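You operate a simulated robot arm through the tools that you are given. There is no shell and no other tool. Be economical: measure what you need, move in short steps, check, and stop when the job is done.

The job below is to be done with a simulated two-armed robot. You get a single attempt, and the scene is never put back.

## Task
On the grey table, fold the blue cloth in half, so that its two long edges meet.

It is judged by the outcome, as a careful person would: the job done as asked, and still so three seconds after it is handed in. It fails if anything else is knocked over, pushed out of place, dropped, spilled or broken. Flat cloth is picked up by pressing the open fingertips on it (5 to 10 N) and closing them slowly along it; thin cloth reads only 2 to 8 mm in the jaws.

## Robot
Two 7-joint arms with four-finger grippers on one trunk, on a base that drives. Base frame: it is fixed to the floor where the robot stands at the start and does not move with it; the origin is under the middle of the robot, x ahead of it, y to its left, z up. Units: cm, degrees, N and s.
The left shoulder is at the start at [4, 18.1, 113], the right one opposite. With the tool pointing down near the work surface each hand reaches from about 26 to 82 cm from the robot's upright axis, wherever it stands, measured 20 degrees to its own side. Places, roughly: grey table [60, 30, 80]. Payload 3.67 kg a hand.
The TCP of each hand is the grasp point between the finger pads, 2.8 cm short of the fingertips. In the tool frame z runs along the fingers and y along their closing line. Largest opening 11.2 cm; the body of the gripper starts 7.3 cm behind the TCP.
Orientation is that of the tool frame in the base frame, as [roll, pitch, yaw] about the fixed x, y, z axes, in that order (R = Rz(yaw) Ry(pitch) Rx(roll)). With the fingers straight down and closing along the base's y, the tool's x points along the base's -x, its y along +y and its z along -z.

## Interface
- The arms move only by the tool apply_moves. It takes "left_motion", "right_motion" or both (then of equal length, played together; a hand with none holds still); each is a list of rows, each a list of 6 numbers: the shift along the base's x, y, z in units of 250 mm (1.0 is 250 mm), then the turn, a rotation vector about the base's x, y, z in units of 180 degrees (1.0 is 180 degrees). In form: [[tx, ty, tz, wx, wy, wz], ...]. A call has 1 to 12 rows; each row is the pose to reach, as a shift and turn from the pose commanded when the call began. "left_jaw" and "right_jaw" are, for a hand that has rows, the opening, from 0 (shut) to 1 (fully open), set as the call begins (left out, the last holds). A call with a number of a shift or a turn outside -1 to 1 is refused whole. Each row takes 0.2 s and may step no farther than 5 cm and 8.6 degrees from the row before; otherwise, or with a gripper value out of range, the whole call is refused. A pose out of reach is approached as far as the arm can. The call stops where the force on the tool passes 40 N (or 10 N more than at its start, if that is more) or the arm is blocked; 0.2 s more then pass. The fingers move at their own pace and stop on an object; they squeeze with about 34 N. The grip force told is the motor's: it shows also when the fingers shut on nothing. Time passes only in rows, and 0.2 s behind the last, so rows that repeat a pose let the fingers close. The reply holds the time, the measured pose of the TCP, the force on the tool along the base axes, the opening and the grip force, in the units named above and with some noise, with the torque about the TCP (base axes, N m) and any sound that the robot's microphone picked up.
- Cameras (640 x 400 px; columns grow to the right, rows downward): "scene" is now at [9.6, -3.51, 134.89]; the picture's right is [-0.41, -0.91, 0.00], its down [-0.61, 0.27, -0.75] and it looks along [0.68, -0.31, -0.66] (base axes); focal length 286 px, centre (320, 200). "left" rides on the left gripper at [6, 1.8, -10.4] in its tool frame; the picture's right is [-0.29, 0.96, 0.00], its down [-0.80, -0.24, -0.55] and it looks along [-0.53, -0.16, 0.83] (tool axes); focal length 234 px, centre (320, 200). "right" rides on the right gripper at [6, -1.8, -10.4] in its tool frame; the picture's right is [0.29, 0.96, 0.00], its down [-0.80, 0.24, -0.55] and it looks along [-0.53, 0.16, 0.83] (tool axes); focal length 234 px, centre (320, 200). There is no depth. A picture from a camera that has moved, and an enlarged one, comes with that camera's place and axes in the base frame and with its lens.
- camera(camera): a new picture of that camera. No time passes.
- raise_lower(by): slides the trunk up (or, below 0, down) by that many cm; the arms and the scene camera ride with it, the base frame stays. It gives what a move gives, with no picture.
- base_move(legs): drives the robot by 1 to 6 legs, each [ahead, left, turn to the left] in cm, cm and degrees, along the robot's own axes; the way and the turn of a leg run together, so that a leg with both is an arc; at most 150 cm and 180 degrees a leg. The arms and the cameras ride along, it lands a little off, and it stops where it bumps. It gives what a move gives.
- head_to(pan, tilt): turns the head with the scene camera to pan (to the left, within 86 degrees either way) and tilt (down, from -29 to 69), counted from straight ahead of the robot. It gives what a move gives.
- enlarge(camera, box): a new picture of the part [left, top, right, bottom] of that camera's present view, enlarged. No time passes.
- close_job(): hands the job in; it is judged then, once.

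Go step by step. Nothing tells you exact positions but the pictures and the camera data: compare them with the known pose of the tool, close in by small moves and look again before you grip or let go. The budget is 120 turns and 108 pictures, counting those below and the enlarged ones. Unless the task says otherwise, let go and move clear before handing in, and close with one line.

The tools are called after "Request:" as a command line: name --argument value ..., lists and objects as JSON in quotes. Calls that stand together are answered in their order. apply_moves: Moves the arms, as the interface text tells. Its arguments: {"type":"object","properties":{"left_motion":{"type":"array"},"left_jaw":{"type":"number"},"right_motion":{"type":"array"},"right_jaw":{"type":"number"}},"required":[]} The other tools are called the same way: raise_lower (by) slides the trunk up or down; base_move (legs) drives the base; head_to (pan, tilt) turns the head that bears the scene camera; camera (camera) takes a picture; enlarge (camera, box) takes an enlarged picture of a part of a camera's view; close_job () hands the job in.

At the start:

```text
time: 0.0
left_ee_pos: [54.5, 0.33, 92.37]
left_tool_rot: [-180.0, 0.0, -180.0]
left_ft_force: [0.2, 0.2, -0.9]
left_moment: [0.02, 0.03, 0.01]
left_opening: 11.2
left_finger_force: 0.0
right_ee_pos: [50.49, -47.72, 91.58]
right_tool_rot: [180.0, 0.0, 180.0]
right_ft_force: [-0.1, 0.3, 0.3]
right_moment: [-0.02, 0.04, -0.01]
right_opening: 11.21
right_finger_force: 0.1
trunk travel left (down, up): [-25.0, 26.4]
robot x, y, heading: [-0.12, 0.28, 0.2]
head pan, tilt: [-24.2, 41.6]
```

scene: 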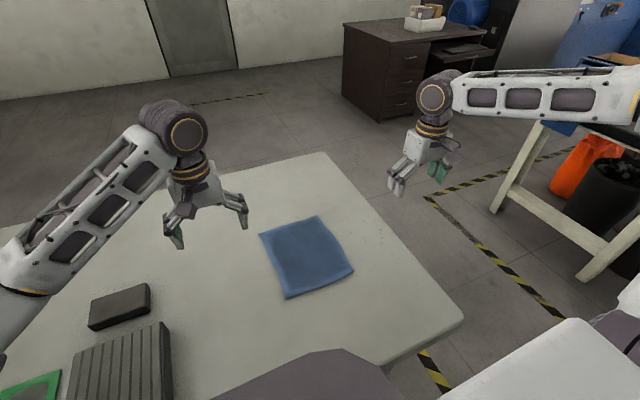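
right: 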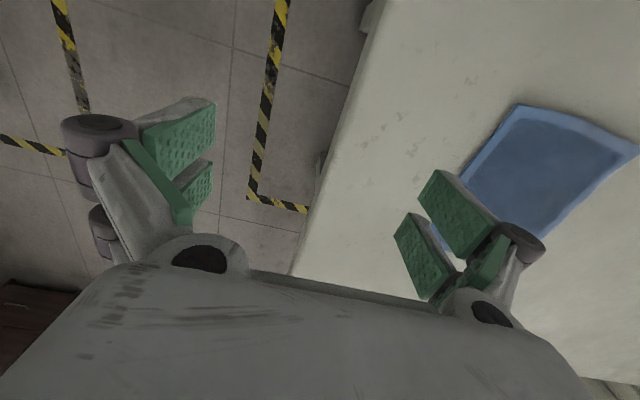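
left: 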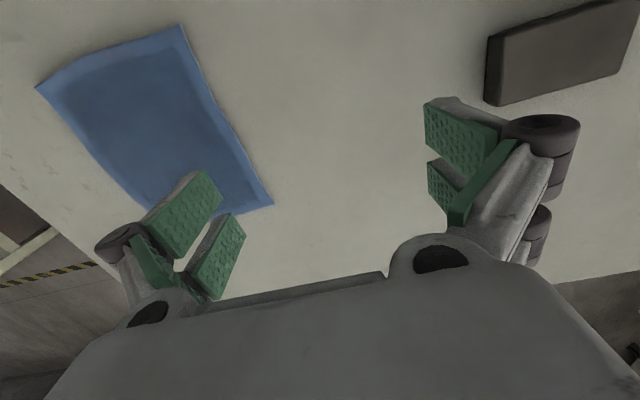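

The blue cloth lies on the table between the two hands. I'll look closer to locate its corners.

Request:
enlarge --camera "scene" --box '[230, 190, 390, 310]'

Request:
enlarge --camera "left" --box '[0, 0, 320, 220]'

```text
3.33 times, centred on (310, 250) of scene
camera zoom: at [9.6, -3.51, 134.89], right [-0.41, -0.91, 0.0], down [-0.61, 0.27, -0.75], along [0.68, -0.31, -0.66], focal length 952 px, centre (353, 33)
```

zoom: 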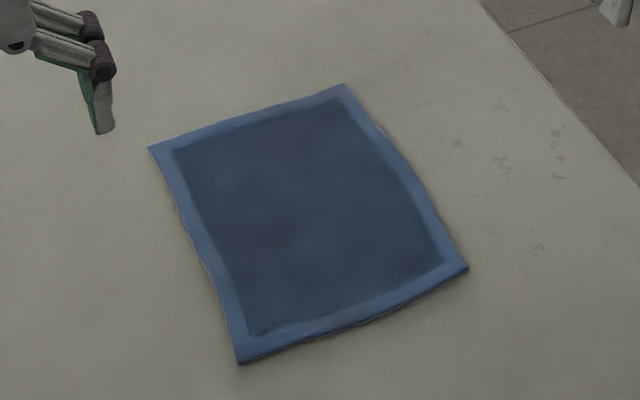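

```text
1.82 times, centred on (160, 110) of left
camera zoom: at [48.64, 2.09, 102.81], right [0.29, 0.96, 0.0], down [0.8, -0.24, 0.55], along [0.53, -0.16, -0.83], focal length 426 px, centre (611, 364)
```

zoom: 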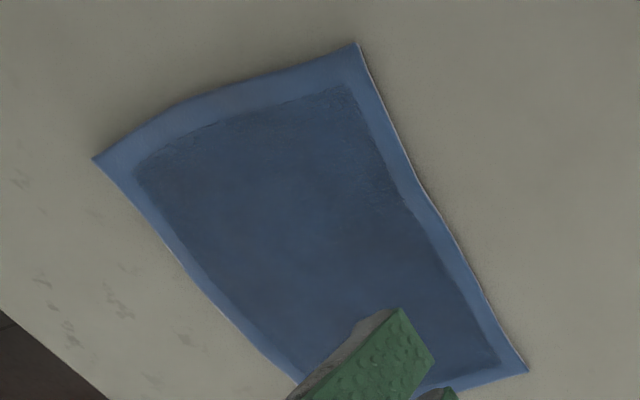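

The table top comes out at z≈75 by triangulation. The cloth covers x 43.5–65.2 and y −28.3 to −10.2, so its long edges run along x. Folding is easier from the table's right side, facing +y, so I'll check the floor there.

Request:
head_to --pan -75 --tilt 40

Request:
camera --camera "scene"

```text
time: 1.2
left_ee_pos: [54.47, 0.4, 92.36]
left_tool_rot: [-179.9, 0.0, 180.0]
left_ft_force: [0.4, 0.0, 0.7]
left_moment: [0.03, -0.06, 0.0]
left_opening: 11.2
left_finger_force: 0.1
right_ee_pos: [50.5, -47.88, 91.53]
right_tool_rot: [180.0, -0.1, 179.9]
right_ft_force: [-0.2, -0.5, 1.1]
right_moment: [0.01, -0.04, 0.02]
right_opening: 11.17
right_finger_force: 0.0
trunk travel left (down, up): [-25.0, 26.4]
robot x, y, heading: [-0.11, -0.05, 0.2]
head pan, tilt: [-75.0, 40.0]
```

```text
102 pictures are left
camera scene: at [4.16, -8.28, 135.12], right [-0.97, -0.26, 0.0], down [-0.17, 0.62, -0.77], along [0.2, -0.74, -0.64], focal length 286 px, centre (320, 200)
```

scene: 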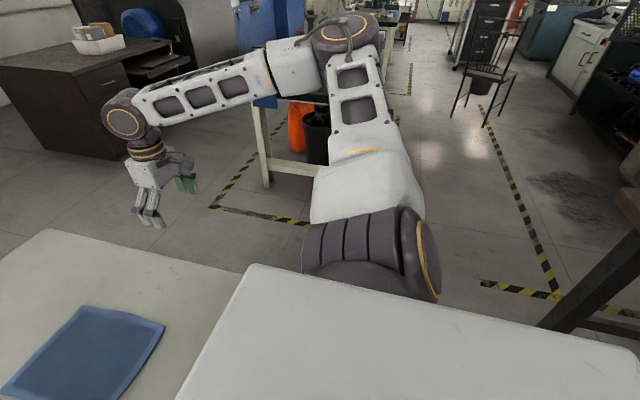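

The floor to the right is clear. I'll strafe right, drive ahead alongside the table, then turn to face it.

Request:
base_move --legs '[[0, -82, 0], [54, 0, 0], [0, 0, 90]]'

Request:
head_to --pan 0 --tilt 50

Request:
camera --camera "scene"

```text
time: 12.7
left_ee_pos: [54.05, -27.46, 92.45]
left_tool_rot: [179.9, 0.2, -89.9]
left_ft_force: [0.2, -0.3, 0.4]
left_moment: [-0.01, -0.01, 0.01]
left_opening: 11.21
left_finger_force: 0.1
right_ee_pos: [102.11, -31.51, 91.48]
right_tool_rot: [-180.0, 0.1, -90.1]
right_ft_force: [-0.8, 0.1, -0.8]
right_moment: [0.0, -0.02, 0.02]
right_opening: 11.19
right_finger_force: 0.0
trunk travel left (down, up): [-25.0, 26.4]
robot x, y, heading: [54.79, -82.05, 90.4]
head pan, tilt: [-75.0, 40.0]
```

```text
time: 14.2
left_ee_pos: [54.13, -27.38, 92.48]
left_tool_rot: [179.9, -0.1, -90.0]
left_ft_force: [-0.1, -0.3, 0.3]
left_moment: [0.0, 0.0, 0.01]
left_opening: 11.18
left_finger_force: 0.1
right_ee_pos: [102.21, -31.53, 91.48]
right_tool_rot: [-180.0, 0.0, -90.0]
right_ft_force: [-0.8, -0.3, -0.2]
right_moment: [0.02, 0.0, 0.0]
right_opening: 11.21
right_finger_force: 0.0
trunk travel left (down, up): [-25.0, 26.4]
robot x, y, heading: [54.13, -81.96, 90.0]
head pan, tilt: [0.0, 50.0]
```

```text
101 pictures are left
camera scene: at [54.31, -72.32, 133.71], right [1.0, 0.0, 0.0], down [0.0, -0.77, -0.64], along [0.0, 0.64, -0.77], focal length 286 px, centre (320, 200)
```

scene: 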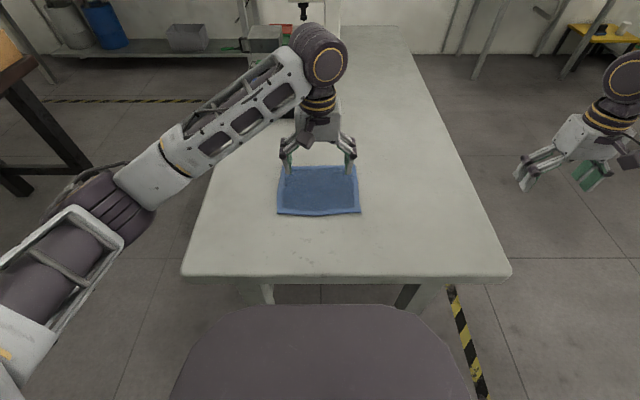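

I'm now facing the cloth from the side. I'll move ahead 10 cm and turn the hands so they close along y, with the left hand over the low-x end and the right over the high-x end.

Request:
base_move --legs '[[10, 0, 0]]'

Request:
apply_moves --left_motion '[[-0.033, 0, 0.01, 0, 0, -0.0417], [-0.067, 0, 0.02, 0, 0, -0.0833], [-0.1, 0, 0.03, 0, 0, -0.125], [-0.133, 0.01, 0.04, 0, 0, -0.1667], [-0.167, 0.02, 0.05, 0, 0, -0.2083], [-0.2, 0.03, 0.06, 0, 0, -0.25], [-0.233, 0.04, 0.07, 0, 0, -0.2917], [-0.267, 0.05, 0.08, 0, 0, -0.3333], [-0.3, 0.06, 0.09, 0, 0, -0.375], [-0.333, 0.07, 0.1, 0, 0, -0.4167], [-0.367, 0.08, 0.1, 0, 0, -0.4583], [-0.4, 0.08, 0.1, 0, 0, -0.5]]' --right_motion '[[-0.08, 0.02, 0.01, 0, 0, 0.0417], [-0.16, 0.04, 0.02, 0, 0, 0.0833], [-0.24, 0.06, 0.03, 0, 0, 0.125], [-0.32, 0.08, 0.04, 0, 0, 0.1667], [-0.4, 0.1, 0.05, 0, 0, 0.2083], [-0.48, 0.12, 0.06, 0, 0, 0.25], [-0.56, 0.14, 0.07, 0, 0, 0.2917], [-0.64, 0.16, 0.08, 0, 0, 0.3333], [-0.72, 0.18, 0.09, 0, 0, 0.375], [-0.8, 0.2, 0.1, 0, 0, 0.4167], [-0.88, 0.22, 0.11, 0, 0, 0.4583], [-0.96, 0.24, 0.12, 0, 0, 0.5]]'

Request:
camera --camera "scene"

```text
time: 15.3
left_ee_pos: [54.0, -17.53, 92.37]
left_tool_rot: [180.0, -0.1, -89.9]
left_ft_force: [-0.1, -1.0, -0.3]
left_moment: [-0.02, -0.02, 0.02]
left_opening: 11.19
left_finger_force: 0.1
right_ee_pos: [102.07, -21.52, 91.53]
right_tool_rot: [180.0, 0.0, -90.0]
right_ft_force: [0.1, 0.2, 0.1]
right_moment: [-0.01, 0.02, 0.01]
right_opening: 11.2
right_finger_force: 0.0
trunk travel left (down, up): [-25.0, 26.4]
robot x, y, heading: [54.77, -72.18, 90.0]
head pan, tilt: [0.0, 50.0]
```

```text
time: 17.9
left_ee_pos: [44.01, -15.5, 94.93]
left_tool_rot: [-180.0, 0.1, 179.8]
left_ft_force: [0.9, -0.4, 1.1]
left_moment: [0.0, -0.04, 0.01]
left_opening: 11.21
left_finger_force: 0.1
right_ee_pos: [77.89, -15.58, 94.5]
right_tool_rot: [-180.0, 0.0, 0.1]
right_ft_force: [-0.7, 0.7, 0.5]
right_moment: [0.0, -0.03, -0.01]
right_opening: 11.21
right_finger_force: 0.0
trunk travel left (down, up): [-25.0, 26.4]
robot x, y, heading: [54.13, -72.29, 90.2]
head pan, tilt: [0.0, 50.0]
```

```text
100 pictures are left
camera scene: at [54.2, -62.36, 133.7], right [1.0, 0.0, 0.0], down [0.0, -0.77, -0.64], along [0.0, 0.64, -0.77], focal length 286 px, centre (320, 200)
```

scene: 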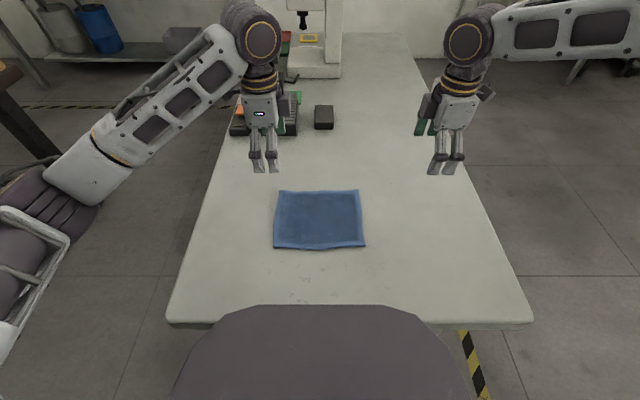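

Both hands are turned and clear. Next I'll measure the cloth corners again.

Request:
enlarge --camera "scene" --box '[256, 170, 384, 260]'

Request:
camera --camera "left"

Request:
camera --camera "right"

```text
4.44 times, centred on (320, 215) of scene
camera zoom: at [54.2, -62.36, 133.7], right [1.0, 0.0, 0.0], down [0.0, -0.77, -0.64], along [0.0, 0.64, -0.77], focal length 1270 px, centre (320, 133)
```

zoom: 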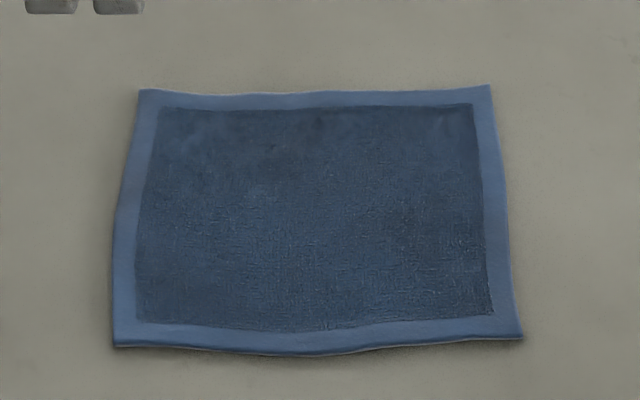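

```text
98 pictures are left
camera left: at [38.08, -13.76, 105.3], right [0.29, 0.96, 0.0], down [0.8, -0.24, 0.56], along [0.53, -0.16, -0.83], focal length 234 px, centre (320, 200)
```

left: 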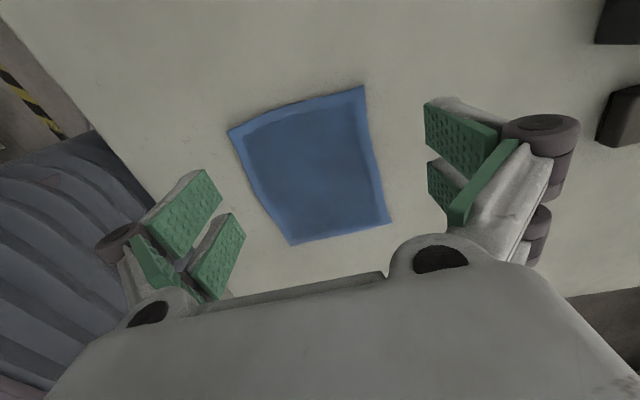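

```text
97 pictures are left
camera right: at [84.0, -14.02, 104.99], right [0.29, -0.96, 0.0], down [-0.8, -0.24, 0.55], along [-0.53, -0.16, -0.83], focal length 234 px, centre (320, 200)
```

right: 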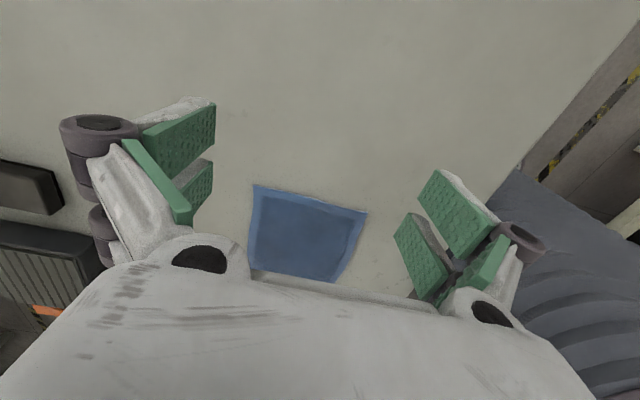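

The far edge lies at y≈−10, from x 43.1 to 64.7, and the near edge at y≈−28. I'll pinch the far edge near both corners and fold it toward the robot. First I'm hovering over the grasp points.

Request:
apply_moves --left_motion '[[0.01, 0.03, -0.1, 0, 0, 0], [0.02, 0.06, -0.2, 0, 0, 0], [0.03, 0.09, -0.3, 0, 0, 0], [0.04, 0.11, -0.4, 0, 0, 0], [0.052, 0.136, -0.516, 0, 0, 0], [0.052, 0.136, -0.516, 0, 0, 0]]' --right_motion '[[-0.15, 0.03, -0.05, 0, 0, 0], [-0.3, 0.06, -0.15, 0, 0, 0], [-0.45, 0.09, -0.25, 0, 0, 0], [-0.58, 0.12, -0.38, 0, 0, 0], [-0.612, 0.144, -0.5, 0, 0, 0], [-0.612, 0.144, -0.5, 0, 0, 0]]' --left_jaw 0.27 --right_jaw 0.27

Request:
camera --camera "left"

Request:
camera --camera "right"

Request:
enlarge --camera "scene" --box '[256, 150, 384, 240]'

```text
time: 19.4
left_ee_pos: [45.31, -12.24, 81.96]
left_tool_rot: [-180.0, 0.0, 180.0]
left_ft_force: [0.2, 0.3, 0.3]
left_moment: [0.0, -0.01, 0.02]
left_opening: 3.02
left_finger_force: 0.0
right_ee_pos: [68.2, -16.42, 85.24]
right_tool_rot: [-179.8, 0.1, 0.1]
right_ft_force: [0.2, 0.5, -0.6]
right_moment: [-0.02, 0.04, -0.04]
right_opening: 3.02
right_finger_force: 0.1
right hand out of reach, approached as far as the arm can: row 3, 4, 5, 6
trunk travel left (down, up): [-25.0, 26.4]
robot x, y, heading: [54.37, -72.04, 90.3]
head pan, tilt: [0.0, 50.0]
```

```text
96 pictures are left
camera left: at [39.42, -10.48, 92.38], right [0.29, 0.96, 0.0], down [0.8, -0.24, 0.55], along [0.53, -0.16, -0.83], focal length 234 px, centre (320, 200)
```

left: 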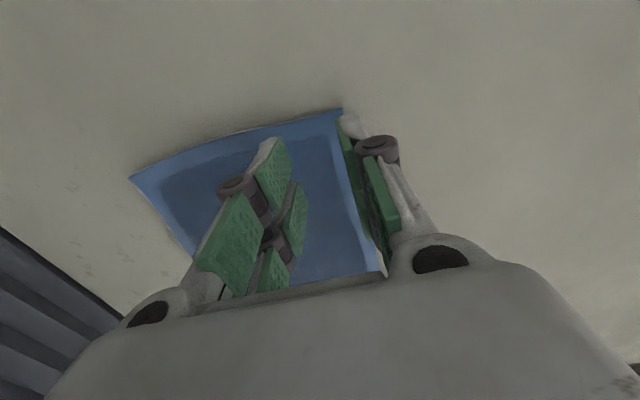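

```text
95 pictures are left
camera right: at [74.19, -14.87, 95.73], right [0.29, -0.96, 0.0], down [-0.8, -0.24, 0.56], along [-0.53, -0.16, -0.83], focal length 234 px, centre (320, 200)
```

right: 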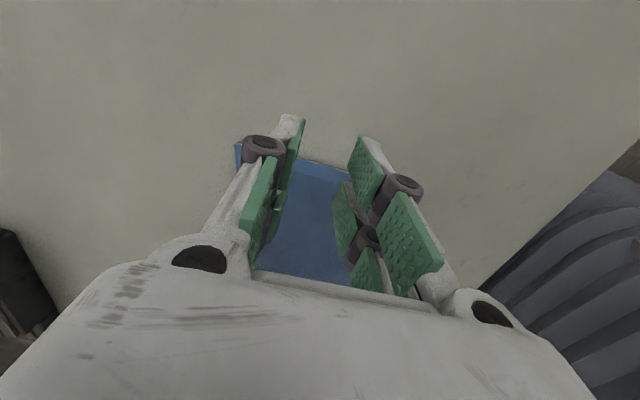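

```text
4.44 times, centred on (320, 195) of scene
camera zoom: at [54.26, -62.46, 133.71], right [1.0, 0.0, 0.0], down [0.0, -0.77, -0.64], along [0.0, 0.64, -0.77], focal length 1270 px, centre (320, 222)
```

zoom: 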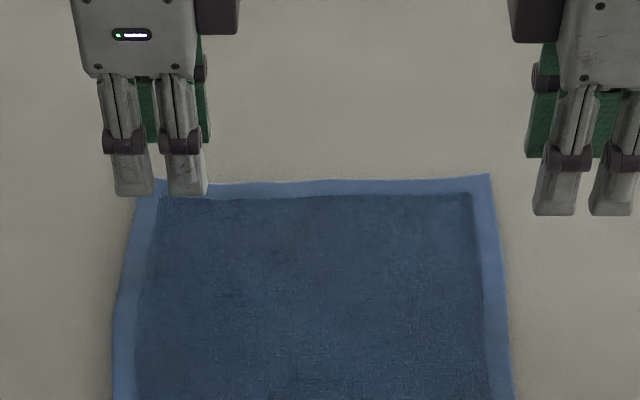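

The left hand sits properly above its corner, but the right arm stopped short. I'll back it off and approach by a higher route to see what limits it.

Request:
apply_moves --right_motion '[[0.02, -0.05, 0.15, 0, 0, 0], [0, -0.1, 0.3, 0, 0, 0], [-0.1, -0.2, 0.4, 0, 0, 0], [-0.224, -0.3, 0.4, 0, 0, 0], [-0.224, -0.3, 0.4, 0, 0, 0]]'

```text
time: 20.6
left_ee_pos: [45.38, -12.11, 82.04]
left_tool_rot: [179.9, 0.1, 180.0]
left_ft_force: [-0.2, -0.4, -0.6]
left_moment: [-0.01, -0.03, 0.0]
left_opening: 3.05
left_finger_force: 0.0
right_ee_pos: [62.65, -23.83, 95.12]
right_tool_rot: [180.0, -0.1, -0.1]
right_ft_force: [-0.1, 0.1, 0.4]
right_moment: [0.02, 0.02, 0.0]
right_opening: 3.02
right_finger_force: 0.1
trunk travel left (down, up): [-25.0, 26.4]
robot x, y, heading: [54.04, -71.91, 89.8]
head pan, tilt: [0.0, 50.0]
```

That pose is reachable. Now I'll step toward the grasp point, descending and going forward.

Request:
apply_moves --right_motion '[[0, 0.02, -0.15, 0, 0, 0], [0, 0.05, -0.3, 0, 0, 0], [0, 0.12, -0.45, 0, 0, 0], [0, 0.25, -0.5, 0, 0, 0], [0, 0.36, -0.52, 0, 0, 0], [0, 0.47, -0.525, 0, 0, 0], [0, 0.47, -0.525, 0, 0, 0]]'

Request:
camera --camera "scene"

```text
time: 22.1
left_ee_pos: [45.29, -12.24, 82.04]
left_tool_rot: [-180.0, 0.0, -180.0]
left_ft_force: [-0.1, -1.0, -0.4]
left_moment: [0.01, 0.02, 0.01]
left_opening: 3.02
left_finger_force: 0.0
right_ee_pos: [68.18, -16.5, 85.25]
right_tool_rot: [-179.8, 0.1, 0.0]
right_ft_force: [0.2, 0.5, -0.1]
right_moment: [0.02, 0.04, 0.0]
right_opening: 3.03
right_finger_force: 0.1
right hand out of reach, approached as far as the arm can: row 2, 3, 4, 5, 6, 7
trunk travel left (down, up): [-25.0, 26.4]
robot x, y, heading: [54.12, -72.16, 89.9]
head pan, tilt: [0.0, 50.0]
```

```text
93 pictures are left
camera scene: at [54.28, -62.42, 133.71], right [1.0, 0.0, 0.0], down [0.0, -0.77, -0.64], along [0.0, 0.64, -0.77], focal length 286 px, centre (320, 200)
```

scene: 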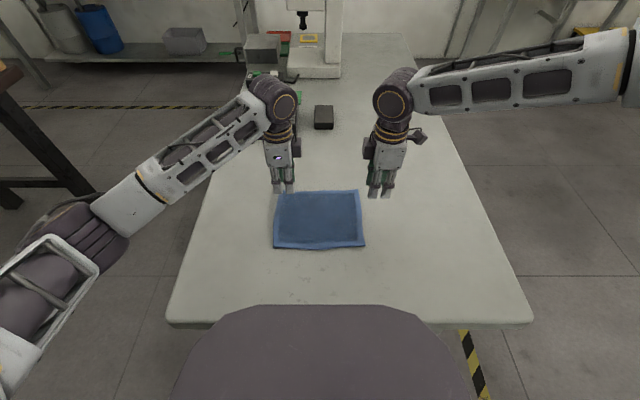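

The same limit shows up at low height, probably a wrist joint. I'll turn the right hand 180° the other way round, which gives the same closing line, at a safe height.

Request:
apply_moves --right_motion '[[0.03, 0, 0.15, 0, 0, -0.0417], [0.06, 0, 0.3, 0, 0, -0.0833], [0.08, 0, 0.4, 0, 0, -0.125], [0.08, 0, 0.4, 0, 0, -0.1667], [0.08, 0, 0.4, 0, 0, -0.2083], [0.08, 0, 0.4, 0, 0, -0.25], [0.08, 0, 0.4, 0, 0, -0.2917], [0.08, 0, 0.4, 0, 0, -0.3333], [0.08, 0, 0.4, 0, 0, -0.375], [0.08, 0, 0.4, 0, 0, -0.4167], [0.08, 0, 0.4, 0, 0, -0.4583], [0.08, 0, 0.4, 0, 0, -0.5]]'

Request:
apply_moves --right_motion '[[0, 0, 0, 0, 0, -0.0417], [0, 0, 0, 0, 0, -0.0833], [0, 0, 0, 0, 0, -0.125], [0, 0, 0, 0, 0, -0.1667], [0, 0, 0, 0, 0, -0.2083], [0, 0, 0, 0, 0, -0.25], [0, 0, 0, 0, 0, -0.2917], [0, 0, 0, 0, 0, -0.3333], [0, 0, 0, 0, 0, -0.375], [0, 0, 0, 0, 0, -0.4167], [0, 0, 0, 0, 0, -0.4583], [0, 0, 0, 0, 0, -0.5]]'

```text
time: 24.8
left_ee_pos: [45.28, -12.14, 81.99]
left_tool_rot: [-180.0, 0.0, -180.0]
left_ft_force: [-0.2, 0.3, -0.3]
left_moment: [0.0, 0.01, -0.03]
left_opening: 3.04
left_finger_force: 0.1
right_ee_pos: [70.06, -16.6, 95.23]
right_tool_rot: [-180.0, 0.0, -90.2]
right_ft_force: [-0.4, -0.6, -0.9]
right_moment: [0.01, -0.01, -0.04]
right_opening: 3.04
right_finger_force: 0.0
trunk travel left (down, up): [-25.0, 26.4]
robot x, y, heading: [54.09, -72.0, 90.2]
head pan, tilt: [0.0, 50.0]
```

```text
time: 27.4
left_ee_pos: [45.43, -12.27, 81.93]
left_tool_rot: [180.0, 0.0, -179.9]
left_ft_force: [-0.2, -0.4, 0.1]
left_moment: [-0.01, 0.05, 0.0]
left_opening: 3.0
left_finger_force: 0.0
right_ee_pos: [70.15, -16.59, 95.27]
right_tool_rot: [-179.8, 0.0, 179.8]
right_ft_force: [0.1, 0.8, -0.7]
right_moment: [0.03, -0.02, 0.0]
right_opening: 3.02
right_finger_force: 0.1
trunk travel left (down, up): [-25.0, 26.4]
robot x, y, heading: [54.3, -71.58, 89.9]
head pan, tilt: [0.0, 50.0]
```

The turn succeeded, so I'll move to the right grasp point now.

Request:
apply_moves --right_motion '[[-0.1, 0.06, 0, 0, 0, 0], [-0.2, 0.12, -0.1, 0, 0, 0], [-0.3, 0.18, -0.25, 0, 0, 0], [-0.3, 0.18, -0.4, 0, 0, 0], [-0.3, 0.18, -0.53, 0, 0, 0], [-0.3, 0.18, -0.53, 0, 0, 0]]'

Request:
enlarge --camera "scene" --box '[240, 130, 400, 240]'

Request:
camera --camera "right"

```text
time: 28.8
left_ee_pos: [45.35, -12.2, 81.93]
left_tool_rot: [179.9, 0.0, -180.0]
left_ft_force: [0.2, 0.5, 0.3]
left_moment: [0.0, -0.02, 0.02]
left_opening: 3.03
left_finger_force: 0.1
right_ee_pos: [68.23, -16.46, 85.3]
right_tool_rot: [179.9, 0.0, 179.9]
right_ft_force: [0.3, 0.2, -0.4]
right_moment: [0.0, 0.0, 0.0]
right_opening: 3.02
right_finger_force: 0.1
right hand out of reach, approached as far as the arm can: row 2, 3, 4, 5, 6
trunk travel left (down, up): [-25.0, 26.4]
robot x, y, heading: [54.21, -72.15, 90.3]
head pan, tilt: [0.0, 50.0]
```

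```text
3.64 times, centred on (320, 185) of scene
camera zoom: at [54.27, -62.37, 133.7], right [1.0, 0.0, 0.0], down [0.0, -0.77, -0.64], along [0.0, 0.64, -0.77], focal length 1039 px, centre (320, 254)
```

zoom: 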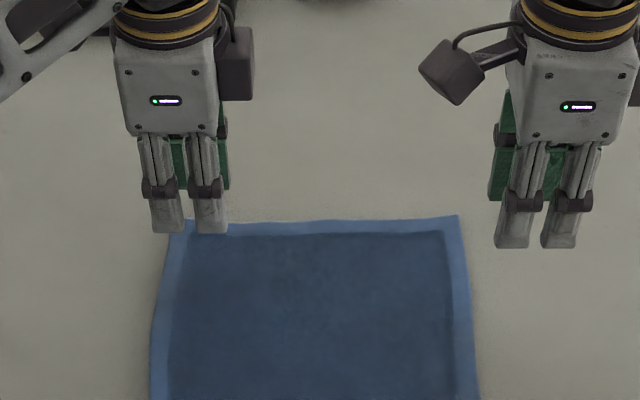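

```text
91 pictures are left
camera right: at [62.19, -18.42, 95.81], right [-0.29, 0.96, 0.0], down [0.8, 0.24, 0.55], along [0.53, 0.16, -0.83], focal length 234 px, centre (320, 200)
```

right: 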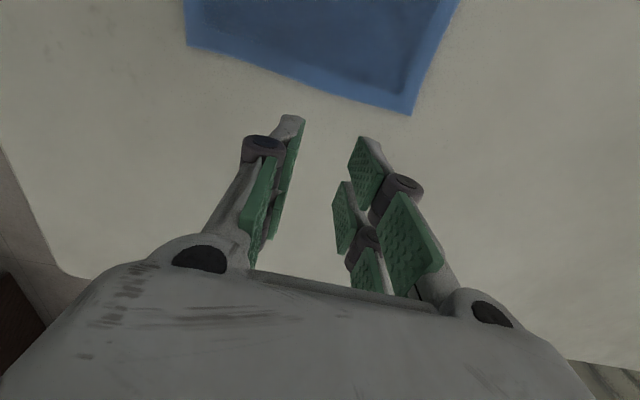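

The limit is independent of yaw, so it comes from the arm's elbow posture. I'll stretch the right arm out ahead to bring the elbow in, then come back low.

Request:
apply_moves --right_motion '[[0.1, 0.05, 0.12, 0, 0, 0], [0.2, 0.15, 0.2, 0, 0, 0], [0.3, 0.25, 0.2, 0, 0, 0], [0.35, 0.4, 0.2, 0, 0, 0], [0.35, 0.55, 0.18, 0, 0, 0], [0.35, 0.7, 0.15, 0, 0, 0], [0.3, 0.8, 0.1, 0, 0, 0], [0.3, 0.8, 0.0, 0, 0, 0], [0.3, 0.8, -0.08, 0, 0, 0]]'

Request:
camera --camera "scene"

```text
time: 30.8
left_ee_pos: [45.43, -12.31, 81.96]
left_tool_rot: [-180.0, 0.0, -179.9]
left_ft_force: [0.6, 0.1, 0.8]
left_moment: [0.02, 0.02, 0.03]
left_opening: 3.01
left_finger_force: 0.1
right_ee_pos: [80.14, -5.27, 87.84]
right_tool_rot: [180.0, 0.0, -180.0]
right_ft_force: [0.5, 0.5, 0.2]
right_moment: [0.03, 0.05, 0.0]
right_opening: 3.04
right_finger_force: 0.1
right hand out of reach, approached as far as the arm can: row 5, 6, 7, 8, 9
trunk travel left (down, up): [-25.0, 26.4]
robot x, y, heading: [54.19, -72.18, 90.1]
head pan, tilt: [0.0, 50.0]
```

```text
90 pictures are left
camera scene: at [54.32, -62.35, 133.7], right [1.0, 0.0, 0.0], down [0.0, -0.77, -0.64], along [0.0, 0.64, -0.77], focal length 286 px, centre (320, 200)
```

scene: 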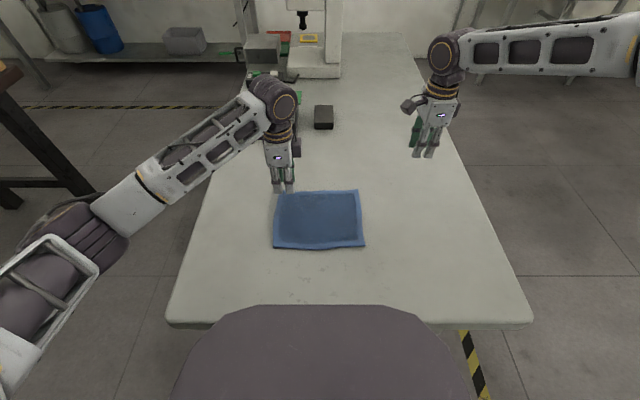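

The right elbow is high and far out, unlike the left one. I'll tuck the right hand in close to the shoulder and look at the arm.

Request:
apply_moves --right_motion '[[0, -0.15, 0.05, 0, 0, 0], [0, -0.3, 0.1, 0, 0, 0], [0, -0.45, 0.15, 0, 0, 0], [0, -0.6, 0.2, 0, 0, 0], [0, -0.75, 0.2, 0, 0, 0], [0, -0.9, 0.2, 0, 0, 0], [0, -1.0, 0.2, 0, 0, 0]]'

Request:
apply_moves --right_motion '[[-0.05, -0.1, 0, 0, 0, 0], [-0.1, -0.2, 0, 0, 0, 0], [-0.1, -0.3, 0, 0, 0, 0], [-0.1, -0.4, 0, 0, 0, 0]]'

Request:
head_to --pan -45 --tilt 40

Request:
camera --camera "scene"

```text
time: 32.4
left_ee_pos: [45.28, -12.36, 81.87]
left_tool_rot: [180.0, 0.0, 179.9]
left_ft_force: [0.0, -0.2, 0.1]
left_moment: [0.03, 0.01, -0.02]
left_opening: 3.02
left_finger_force: 0.2
right_ee_pos: [80.1, -30.58, 92.79]
right_tool_rot: [-180.0, 0.0, -179.9]
right_ft_force: [-0.3, -0.3, -0.5]
right_moment: [-0.01, 0.01, 0.0]
right_opening: 3.02
right_finger_force: 0.1
trunk travel left (down, up): [-25.0, 26.4]
robot x, y, heading: [54.6, -72.02, 90.1]
head pan, tilt: [0.0, 50.0]
```

```text
time: 33.4
left_ee_pos: [45.22, -12.07, 81.91]
left_tool_rot: [179.9, -0.1, 179.9]
left_ft_force: [-0.2, 0.6, -0.8]
left_moment: [-0.03, 0.01, 0.02]
left_opening: 3.02
left_finger_force: 0.0
right_ee_pos: [77.57, -38.54, 92.95]
right_tool_rot: [-179.9, 0.2, -179.9]
right_ft_force: [0.4, -0.4, -0.3]
right_moment: [-0.03, 0.0, 0.0]
right_opening: 3.03
right_finger_force: 0.1
right hand out of reach, approached as far as the arm can: row 4
trunk travel left (down, up): [-25.0, 26.4]
robot x, y, heading: [54.53, -71.84, 90.0]
head pan, tilt: [0.0, 50.0]
```

```text
time: 34.5
left_ee_pos: [45.39, -12.3, 81.96]
left_tool_rot: [179.9, -0.1, 180.0]
left_ft_force: [0.2, 0.5, -0.6]
left_moment: [0.06, 0.02, 0.03]
left_opening: 3.06
left_finger_force: 0.0
right_ee_pos: [77.53, -38.6, 93.03]
right_tool_rot: [-179.9, 0.0, -180.0]
right_ft_force: [-0.8, -0.5, -1.0]
right_moment: [0.02, -0.02, -0.03]
right_opening: 3.01
right_finger_force: 0.1
trunk travel left (down, up): [-25.0, 26.4]
robot x, y, heading: [54.44, -72.15, 89.7]
head pan, tilt: [-45.0, 40.0]
```

```text
89 pictures are left
camera scene: at [60.31, -64.07, 135.12], right [0.71, -0.71, 0.0], down [-0.45, -0.46, -0.77], along [0.54, 0.54, -0.64], focal length 286 px, centre (320, 200)
```

scene: 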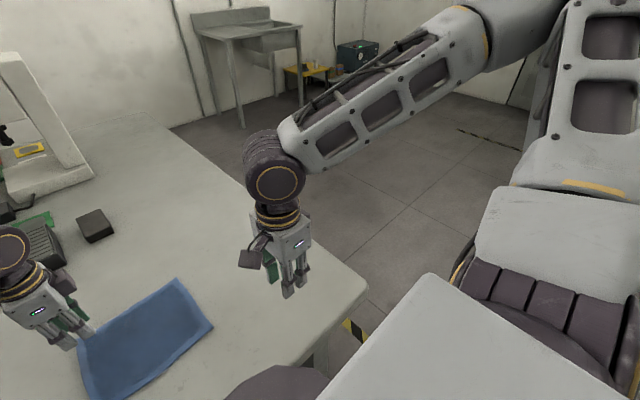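

The right elbow is up high. I'll test which height the right hand can reach at the grasp x,y, to decide whether lowering the trunk helps.

Request:
apply_moves --right_motion '[[-0.05, 0.15, 0.08, 0, 0, 0], [-0.12, 0.3, 0.16, 0, 0, 0], [-0.2, 0.45, 0.2, 0, 0, 0], [-0.3, 0.6, 0.2, 0, 0, 0], [-0.4, 0.75, 0.2, 0, 0, 0], [-0.5, 0.9, 0.2, 0, 0, 0], [-0.62, 1.0, 0.2, 0, 0, 0], [-0.62, 1.0, 0.2, 0, 0, 0]]'

Request:
apply_moves --right_motion '[[0, 0.04, 0, 0, 0, 0], [0, 0.04, -0.08, 0, 0, 0], [0, 0.04, -0.16, 0, 0, 0], [0, 0.04, -0.24, 0, 0, 0], [0, 0.04, -0.32, 0, 0, 0], [0, 0.04, -0.4, 0, 0, 0]]'

```text
time: 36.3
left_ee_pos: [45.37, -12.18, 82.07]
left_tool_rot: [-179.9, 0.0, -179.9]
left_ft_force: [0.2, -0.3, -0.2]
left_moment: [0.02, 0.01, -0.01]
left_opening: 3.02
left_finger_force: 0.1
right_ee_pos: [64.72, -15.46, 97.99]
right_tool_rot: [-180.0, 0.0, 179.9]
right_ft_force: [0.4, -0.1, 0.1]
right_moment: [0.02, 0.02, 0.01]
right_opening: 3.03
right_finger_force: 0.0
right hand out of reach, approached as far as the arm can: row 7, 8
trunk travel left (down, up): [-25.0, 26.4]
robot x, y, heading: [54.43, -72.04, 89.9]
head pan, tilt: [-45.0, 40.0]
```

```text
time: 37.7
left_ee_pos: [45.29, -12.15, 82.07]
left_tool_rot: [180.0, 0.0, -179.9]
left_ft_force: [0.7, 0.6, -0.2]
left_moment: [-0.01, -0.02, -0.01]
left_opening: 3.01
left_finger_force: 0.1
right_ee_pos: [66.84, -15.82, 89.08]
right_tool_rot: [180.0, 0.0, -180.0]
right_ft_force: [0.2, 0.4, -0.3]
right_moment: [0.03, 0.01, 0.0]
right_opening: 3.05
right_finger_force: 0.1
right hand out of reach, approached as far as the arm can: row 1, 2, 3, 4, 5, 6
trunk travel left (down, up): [-25.0, 26.4]
robot x, y, heading: [54.41, -72.08, 90.1]
head pan, tilt: [-45.0, 40.0]
```

The right hand's reach seems centred on a fixed elbow point. Shifting the robot 13 cm to its left and 3 ahead should bring the right target within reach, while the left hand still has room.

Request:
base_move --legs '[[0, 13, 0], [3, 0, 0]]'

Request:
head_to --pan -10 --tilt 50

```text
time: 39.4
left_ee_pos: [32.35, -9.2, 82.04]
left_tool_rot: [-180.0, 0.0, 179.8]
left_ft_force: [-0.3, -0.8, -0.6]
left_moment: [0.0, -0.01, -0.02]
left_opening: 2.99
left_finger_force: 0.0
right_ee_pos: [53.82, -13.09, 89.06]
right_tool_rot: [-180.0, -0.2, 179.8]
right_ft_force: [0.7, 0.3, -0.7]
right_moment: [-0.04, 0.01, 0.0]
right_opening: 3.03
right_finger_force: 0.1
trunk travel left (down, up): [-25.0, 26.4]
robot x, y, heading: [41.59, -68.95, 89.9]
head pan, tilt: [-45.0, 40.0]
```

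```text
time: 40.4
left_ee_pos: [32.39, -9.27, 81.88]
left_tool_rot: [179.9, -0.1, 179.9]
left_ft_force: [-0.5, -0.5, -0.1]
left_moment: [-0.01, 0.02, -0.02]
left_opening: 3.03
left_finger_force: 0.1
right_ee_pos: [53.92, -13.08, 89.04]
right_tool_rot: [-179.9, 0.1, 179.9]
right_ft_force: [-0.3, -0.5, 0.5]
right_moment: [0.01, -0.01, 0.0]
right_opening: 3.02
right_finger_force: 0.0
trunk travel left (down, up): [-25.0, 26.4]
robot x, y, heading: [41.22, -68.9, 89.7]
head pan, tilt: [-10.0, 50.0]
```

Request:
apply_moves --right_motion '[[0.15, 0.02, 0, 0, 0, 0], [0.308, 0.036, -0.06, 0, 0, 0], [0.308, 0.036, -0.15, 0, 0, 0], [0.308, 0.036, -0.28, 0, 0, 0], [0.308, 0.036, -0.28, 0, 0, 0], [0.308, 0.036, -0.28, 0, 0, 0]]' --left_motion '[[0.0, -0.03, 0, 0, 0, 0], [0.1, -0.06, 0, 0, 0, 0], [0.25, -0.09, 0, 0, 0, 0], [0.4, -0.118, 0, 0, 0, 0], [0.56, -0.118, 0, 0, 0, 0], [0.56, -0.118, 0, 0, 0, 0]]'

Request:
camera --camera "scene"

```text
time: 41.8
left_ee_pos: [46.45, -12.27, 81.85]
left_tool_rot: [180.0, 0.0, 180.0]
left_ft_force: [0.0, 0.1, -0.2]
left_moment: [-0.01, -0.05, -0.01]
left_opening: 3.01
left_finger_force: 0.0
right_ee_pos: [61.46, -12.05, 82.06]
right_tool_rot: [179.9, 0.1, 179.9]
right_ft_force: [-0.3, 0.1, 0.3]
right_moment: [0.0, 0.01, 0.01]
right_opening: 3.03
right_finger_force: 0.0
trunk travel left (down, up): [-25.0, 26.4]
robot x, y, heading: [41.1, -68.99, 89.9]
head pan, tilt: [-10.0, 50.0]
```

```text
88 pictures are left
camera scene: at [42.51, -59.55, 133.71], right [0.98, -0.17, 0.0], down [-0.13, -0.75, -0.64], along [0.11, 0.63, -0.77], focal length 286 px, centre (320, 200)
```

scene: 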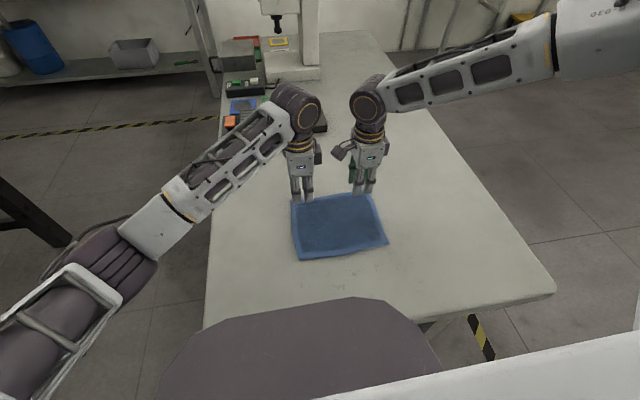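

Both hands are now above their grasp points. I'll check how they line up with the edge.

Request:
enlarge --camera "scene" --box '[275, 150, 403, 230]'

Request:
camera --camera "left"

Request:
camera --camera "right"

```text
5.00 times, centred on (339, 190) of scene
camera zoom: at [42.51, -59.55, 133.71], right [0.98, -0.17, 0.0], down [-0.13, -0.75, -0.64], along [0.11, 0.63, -0.77], focal length 1428 px, centre (225, 250)
```

zoom: 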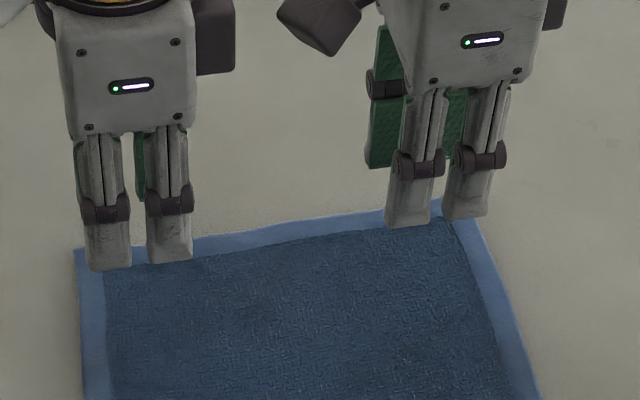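

```text
86 pictures are left
camera left: at [40.45, -10.51, 92.36], right [0.29, 0.96, 0.0], down [0.8, -0.24, 0.55], along [0.53, -0.16, -0.83], focal length 234 px, centre (320, 200)
```

left: 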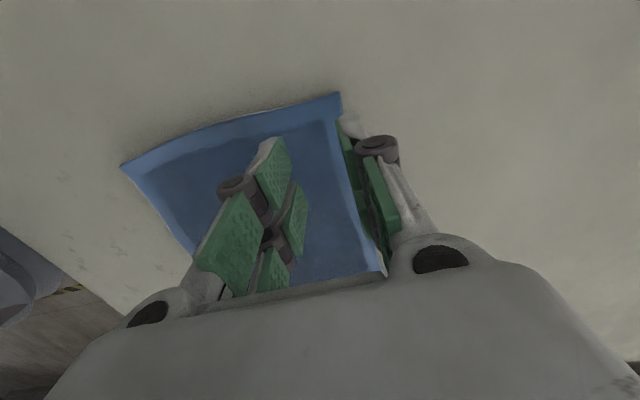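

```text
85 pictures are left
camera right: at [55.43, -14.12, 92.53], right [-0.29, 0.96, 0.0], down [0.8, 0.24, 0.55], along [0.53, 0.16, -0.83], focal length 234 px, centre (320, 200)
```

right: 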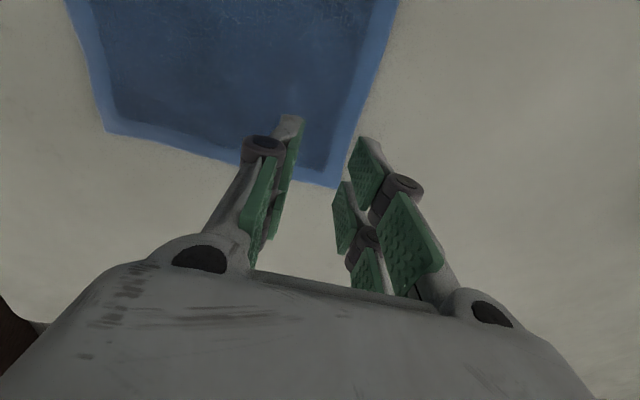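

Overlap at the edge is about 0.6–0.7 cm on both hands, as planned. I'll lower toward contact.

Request:
apply_moves --left_motion '[[0, 0, -0.05, 0, 0, 0], [0, 0, -0.1, 0, 0, 0], [0, 0, -0.13, 0, 0, 0], [0, 0, -0.14, 0, 0, 0], [0, 0, -0.14, 0, 0, 0]]' --right_motion '[[0, 0, -0.05, 0, 0, 0], [0, 0, -0.1, 0, 0, 0], [0, 0, -0.13, 0, 0, 0], [0, 0, -0.14, 0, 0, 0], [0, 0, -0.14, 0, 0, 0]]'

Request:
apply_moves --left_motion '[[0, 0, -0.01, 0, 0, 0], [0, 0, -0.01, 0, 0, 0]]' --right_motion '[[0, 0, -0.01, 0, 0, 0], [0, 0, -0.01, 0, 0, 0]]'

```text
time: 43.0
left_ee_pos: [46.4, -12.2, 78.5]
left_tool_rot: [-179.9, 0.0, 179.8]
left_ft_force: [0.0, 0.8, 0.2]
left_moment: [0.02, 0.0, 0.0]
left_opening: 3.05
left_finger_force: 0.1
right_ee_pos: [61.52, -12.14, 78.59]
right_tool_rot: [179.9, 0.1, 179.9]
right_ft_force: [0.1, 0.6, -0.7]
right_moment: [0.0, -0.01, 0.03]
right_opening: 3.01
right_finger_force: 0.1
trunk travel left (down, up): [-25.0, 26.4]
robot x, y, heading: [41.42, -69.26, 89.9]
head pan, tilt: [-10.0, 50.0]
```

```text
time: 43.6
left_ee_pos: [46.49, -12.22, 78.28]
left_tool_rot: [-179.8, -0.1, 179.8]
left_ft_force: [-0.4, -0.3, 0.4]
left_moment: [0.01, 0.03, 0.06]
left_opening: 3.02
left_finger_force: 0.1
right_ee_pos: [61.53, -12.19, 78.4]
right_tool_rot: [-180.0, -0.1, 179.9]
right_ft_force: [0.4, 0.3, -0.7]
right_moment: [-0.05, 0.0, 0.02]
right_opening: 3.02
right_finger_force: 0.0
trunk travel left (down, up): [-25.0, 26.4]
robot x, y, heading: [41.52, -69.49, 89.9]
head pan, tilt: [-10.0, 50.0]
```

Not touching yet, so I'll continue in small steps.

Request:
apply_moves --left_motion '[[0, 0, -0.01, 0, 0, 0], [0, 0, -0.01, 0, 0, 0]]' --right_motion '[[0, 0, -0.01, 0, 0, 0], [0, 0, -0.01, 0, 0, 0]]'

Request:
apply_moves --left_motion '[[0, 0, -0.008, 0, 0, 0], [0, 0, -0.008, 0, 0, 0]]' --right_motion '[[0, 0, -0.008, 0, 0, 0], [0, 0, -0.008, 0, 0, 0]]'

```text
time: 44.2
left_ee_pos: [46.49, -12.22, 78.16]
left_tool_rot: [179.9, 0.2, 179.8]
left_ft_force: [-1.1, -0.2, 7.8]
left_moment: [-0.08, 0.07, -0.01]
left_opening: 3.01
left_finger_force: 0.1
right_ee_pos: [61.64, -12.36, 78.21]
right_tool_rot: [180.0, -0.1, 179.8]
right_ft_force: [-0.4, 0.2, 0.0]
right_moment: [0.02, 0.03, 0.01]
right_opening: 3.02
right_finger_force: 0.1
trunk travel left (down, up): [-25.0, 26.4]
robot x, y, heading: [41.07, -68.74, 89.9]
head pan, tilt: [-10.0, 50.0]
```

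```text
time: 44.8
left_ee_pos: [46.45, -12.26, 78.0]
left_tool_rot: [179.8, 0.2, 179.9]
left_ft_force: [-1.7, 1.3, 17.1]
left_moment: [-0.12, 0.08, -0.03]
left_opening: 3.09
left_finger_force: 0.1
right_ee_pos: [61.56, -12.47, 78.19]
right_tool_rot: [179.9, -0.1, 179.8]
right_ft_force: [-1.1, 0.8, 2.7]
right_moment: [0.02, -0.01, -0.02]
right_opening: 3.03
right_finger_force: 0.1
right hand out of reach, approached as far as the arm can: row 1, 2
trunk travel left (down, up): [-25.0, 26.4]
robot x, y, heading: [41.27, -69.2, 89.8]
head pan, tilt: [-10.0, 50.0]
```

The right arm is right at its limit. I'll lift both hands a little, shift the base 5 cm more to the left, and re-approach.

Request:
apply_moves --left_motion '[[0, 0, 0.1, 0, 0, 0], [0, 0, 0.16, 0, 0, 0]]' --right_motion '[[0, 0, 0.1, 0, 0, 0], [0, 0, 0.16, 0, 0, 0]]'

Request:
base_move --legs '[[0, 5, 0]]'

```text
time: 45.4
left_ee_pos: [46.57, -12.23, 81.74]
left_tool_rot: [-179.9, 0.1, 179.9]
left_ft_force: [0.3, 1.3, 0.3]
left_moment: [-0.02, 0.01, 0.01]
left_opening: 3.01
left_finger_force: 0.0
right_ee_pos: [61.69, -12.37, 82.06]
right_tool_rot: [-179.9, 0.0, 179.9]
right_ft_force: [-0.3, 0.1, 0.0]
right_moment: [-0.02, 0.02, -0.01]
right_opening: 3.02
right_finger_force: 0.1
trunk travel left (down, up): [-25.0, 26.4]
robot x, y, heading: [41.14, -68.9, 89.8]
head pan, tilt: [-10.0, 50.0]
```

```text
time: 46.4
left_ee_pos: [41.35, -12.24, 81.92]
left_tool_rot: [-180.0, 0.1, 179.9]
left_ft_force: [-0.3, 0.3, -0.4]
left_moment: [-0.01, -0.04, 0.0]
left_opening: 3.01
left_finger_force: 0.2
right_ee_pos: [56.62, -12.44, 82.04]
right_tool_rot: [180.0, 0.0, 179.9]
right_ft_force: [0.0, -0.1, -0.3]
right_moment: [-0.01, -0.03, 0.0]
right_opening: 3.02
right_finger_force: 0.0
trunk travel left (down, up): [-25.0, 26.4]
robot x, y, heading: [36.49, -69.26, 89.8]
head pan, tilt: [-10.0, 50.0]
```

Request:
apply_moves --left_motion '[[0.1, 0, 0, 0, 0, 0], [0.2, 0, 0, 0, 0, 0], [0.2, 0, -0.06, 0, 0, 0], [0.2, 0, -0.11, 0, 0, 0], [0.2, 0, -0.135, 0, 0, 0], [0.2, 0, -0.135, 0, 0, 0]]' --right_motion '[[0.1, 0.012, 0, 0, 0, 0], [0.2, 0.012, 0, 0, 0, 0], [0.2, 0.012, -0.06, 0, 0, 0], [0.2, 0.012, -0.11, 0, 0, 0], [0.2, 0.012, -0.14, 0, 0, 0], [0.2, 0.012, -0.14, 0, 0, 0]]'

Request:
apply_moves --left_motion '[[0, 0, -0.012, 0, 0, 0], [0, 0, -0.012, 0, 0, 0]]' --right_motion '[[0, 0, -0.012, 0, 0, 0], [0, 0, -0.012, 0, 0, 0]]'

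```text
time: 47.8
left_ee_pos: [46.51, -12.34, 78.39]
left_tool_rot: [-180.0, 0.1, 179.8]
left_ft_force: [-0.1, -0.3, 0.0]
left_moment: [0.02, -0.01, 0.03]
left_opening: 3.01
left_finger_force: 0.1
right_ee_pos: [61.69, -12.0, 78.52]
right_tool_rot: [180.0, -0.1, 179.9]
right_ft_force: [-0.2, 0.6, 0.5]
right_moment: [0.03, 0.02, -0.02]
right_opening: 3.04
right_finger_force: 0.0
trunk travel left (down, up): [-25.0, 26.4]
robot x, y, heading: [36.22, -69.09, 90.0]
head pan, tilt: [-10.0, 50.0]
```

```text
time: 48.4
left_ee_pos: [46.4, -12.31, 78.1]
left_tool_rot: [-180.0, 0.0, 180.0]
left_ft_force: [0.0, -0.1, 2.2]
left_moment: [-0.03, 0.0, -0.01]
left_opening: 3.02
left_finger_force: 0.0
right_ee_pos: [61.65, -12.05, 78.17]
right_tool_rot: [-179.9, 0.1, 179.8]
right_ft_force: [0.4, -0.3, 1.8]
right_moment: [0.01, 0.01, 0.01]
right_opening: 3.0
right_finger_force: 0.1
trunk travel left (down, up): [-25.0, 26.4]
robot x, y, heading: [36.22, -68.45, 89.7]
head pan, tilt: [-10.0, 50.0]
```

Both hands are touching lightly. I'll press to about 8 N.

Request:
apply_moves --left_motion '[[0, 0, -0.006, 0, 0, 0], [0, 0, -0.006, 0, 0, 0]]' --right_motion '[[0, 0, -0.006, 0, 0, 0], [0, 0, -0.006, 0, 0, 0]]'

Request:
apply_moves --left_motion '[[0, 0, 0, 0, 0, 0], [0, 0, 0, 0, 0, 0]]' --right_motion '[[0, 0, 0, 0, 0, 0], [0, 0, 0, 0, 0, 0]]' --left_jaw 0.23 --right_jaw 0.23

```text
time: 49.0
left_ee_pos: [46.42, -12.26, 78.04]
left_tool_rot: [-179.9, 0.1, 179.8]
left_ft_force: [-1.1, 0.8, 5.7]
left_moment: [-0.05, 0.04, 0.03]
left_opening: 3.02
left_finger_force: 0.0
right_ee_pos: [61.73, -12.11, 78.16]
right_tool_rot: [179.9, 0.0, 179.9]
right_ft_force: [0.4, -0.2, 4.3]
right_moment: [-0.02, -0.06, 0.02]
right_opening: 3.02
right_finger_force: 0.1
trunk travel left (down, up): [-25.0, 26.4]
robot x, y, heading: [36.49, -69.14, 89.6]
head pan, tilt: [-10.0, 50.0]
```

```text
time: 49.5
left_ee_pos: [46.46, -12.18, 78.15]
left_tool_rot: [-180.0, -0.1, 179.9]
left_ft_force: [1.3, 0.5, 7.3]
left_moment: [-0.04, 0.04, 0.02]
left_opening: 2.48
left_finger_force: 0.1
right_ee_pos: [61.75, -12.04, 77.95]
right_tool_rot: [179.9, -0.1, 179.9]
right_ft_force: [-0.2, 1.0, 4.8]
right_moment: [-0.01, -0.01, 0.01]
right_opening: 2.51
right_finger_force: 0.0
trunk travel left (down, up): [-25.0, 26.4]
robot x, y, heading: [36.37, -69.64, 89.8]
head pan, tilt: [-10.0, 50.0]
```

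Forces are good, so I'll keep closing slowly.

Request:
apply_moves --left_motion '[[0, 0, 0, 0, 0, 0], [0, 0, 0, 0, 0, 0]]' --right_motion '[[0, 0, -0.004, 0, 0, 0], [0, 0, -0.004, 0, 0, 0]]' --left_jaw 0.18 --right_jaw 0.18

Request:
camera --camera "left"

Request:
camera --camera "right"

```text
time: 50.1
left_ee_pos: [46.54, -12.34, 78.02]
left_tool_rot: [180.0, 0.0, 179.8]
left_ft_force: [0.0, 0.5, 5.2]
left_moment: [0.01, 0.02, -0.01]
left_opening: 1.92
left_finger_force: 0.1
right_ee_pos: [61.62, -12.12, 77.95]
right_tool_rot: [179.9, 0.0, 179.9]
right_ft_force: [0.5, 0.5, 10.0]
right_moment: [-0.03, -0.06, 0.0]
right_opening: 1.87
right_finger_force: 0.0
trunk travel left (down, up): [-25.0, 26.4]
robot x, y, heading: [36.45, -68.74, 89.7]
head pan, tilt: [-10.0, 50.0]
```

```text
84 pictures are left
camera left: at [40.58, -10.5, 88.48], right [0.29, 0.96, 0.0], down [0.8, -0.24, 0.55], along [0.53, -0.16, -0.83], focal length 234 px, centre (320, 200)
```

left: 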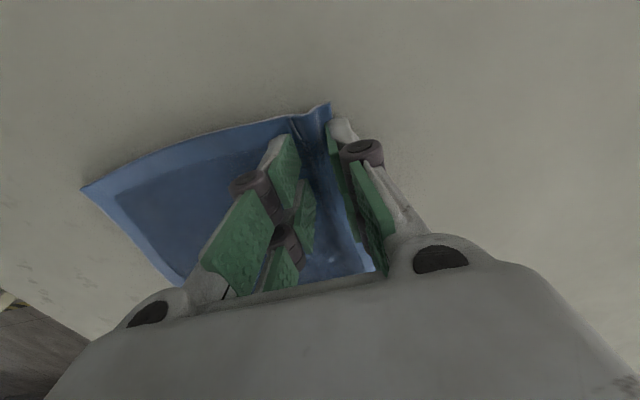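

```text
83 pictures are left
camera right: at [55.71, -14.03, 88.54], right [-0.29, 0.96, 0.0], down [0.8, 0.24, 0.55], along [0.53, 0.16, -0.83], focal length 234 px, centre (320, 200)
```

right: 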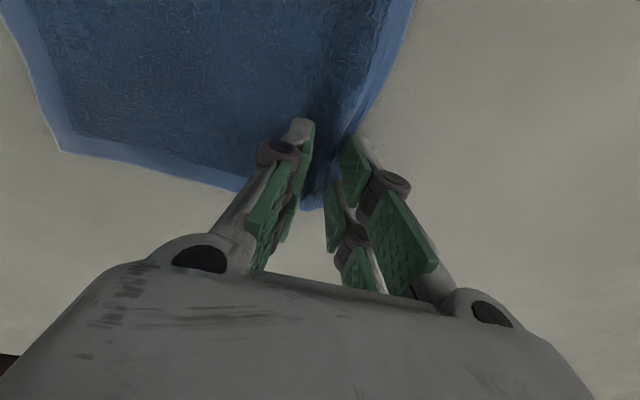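

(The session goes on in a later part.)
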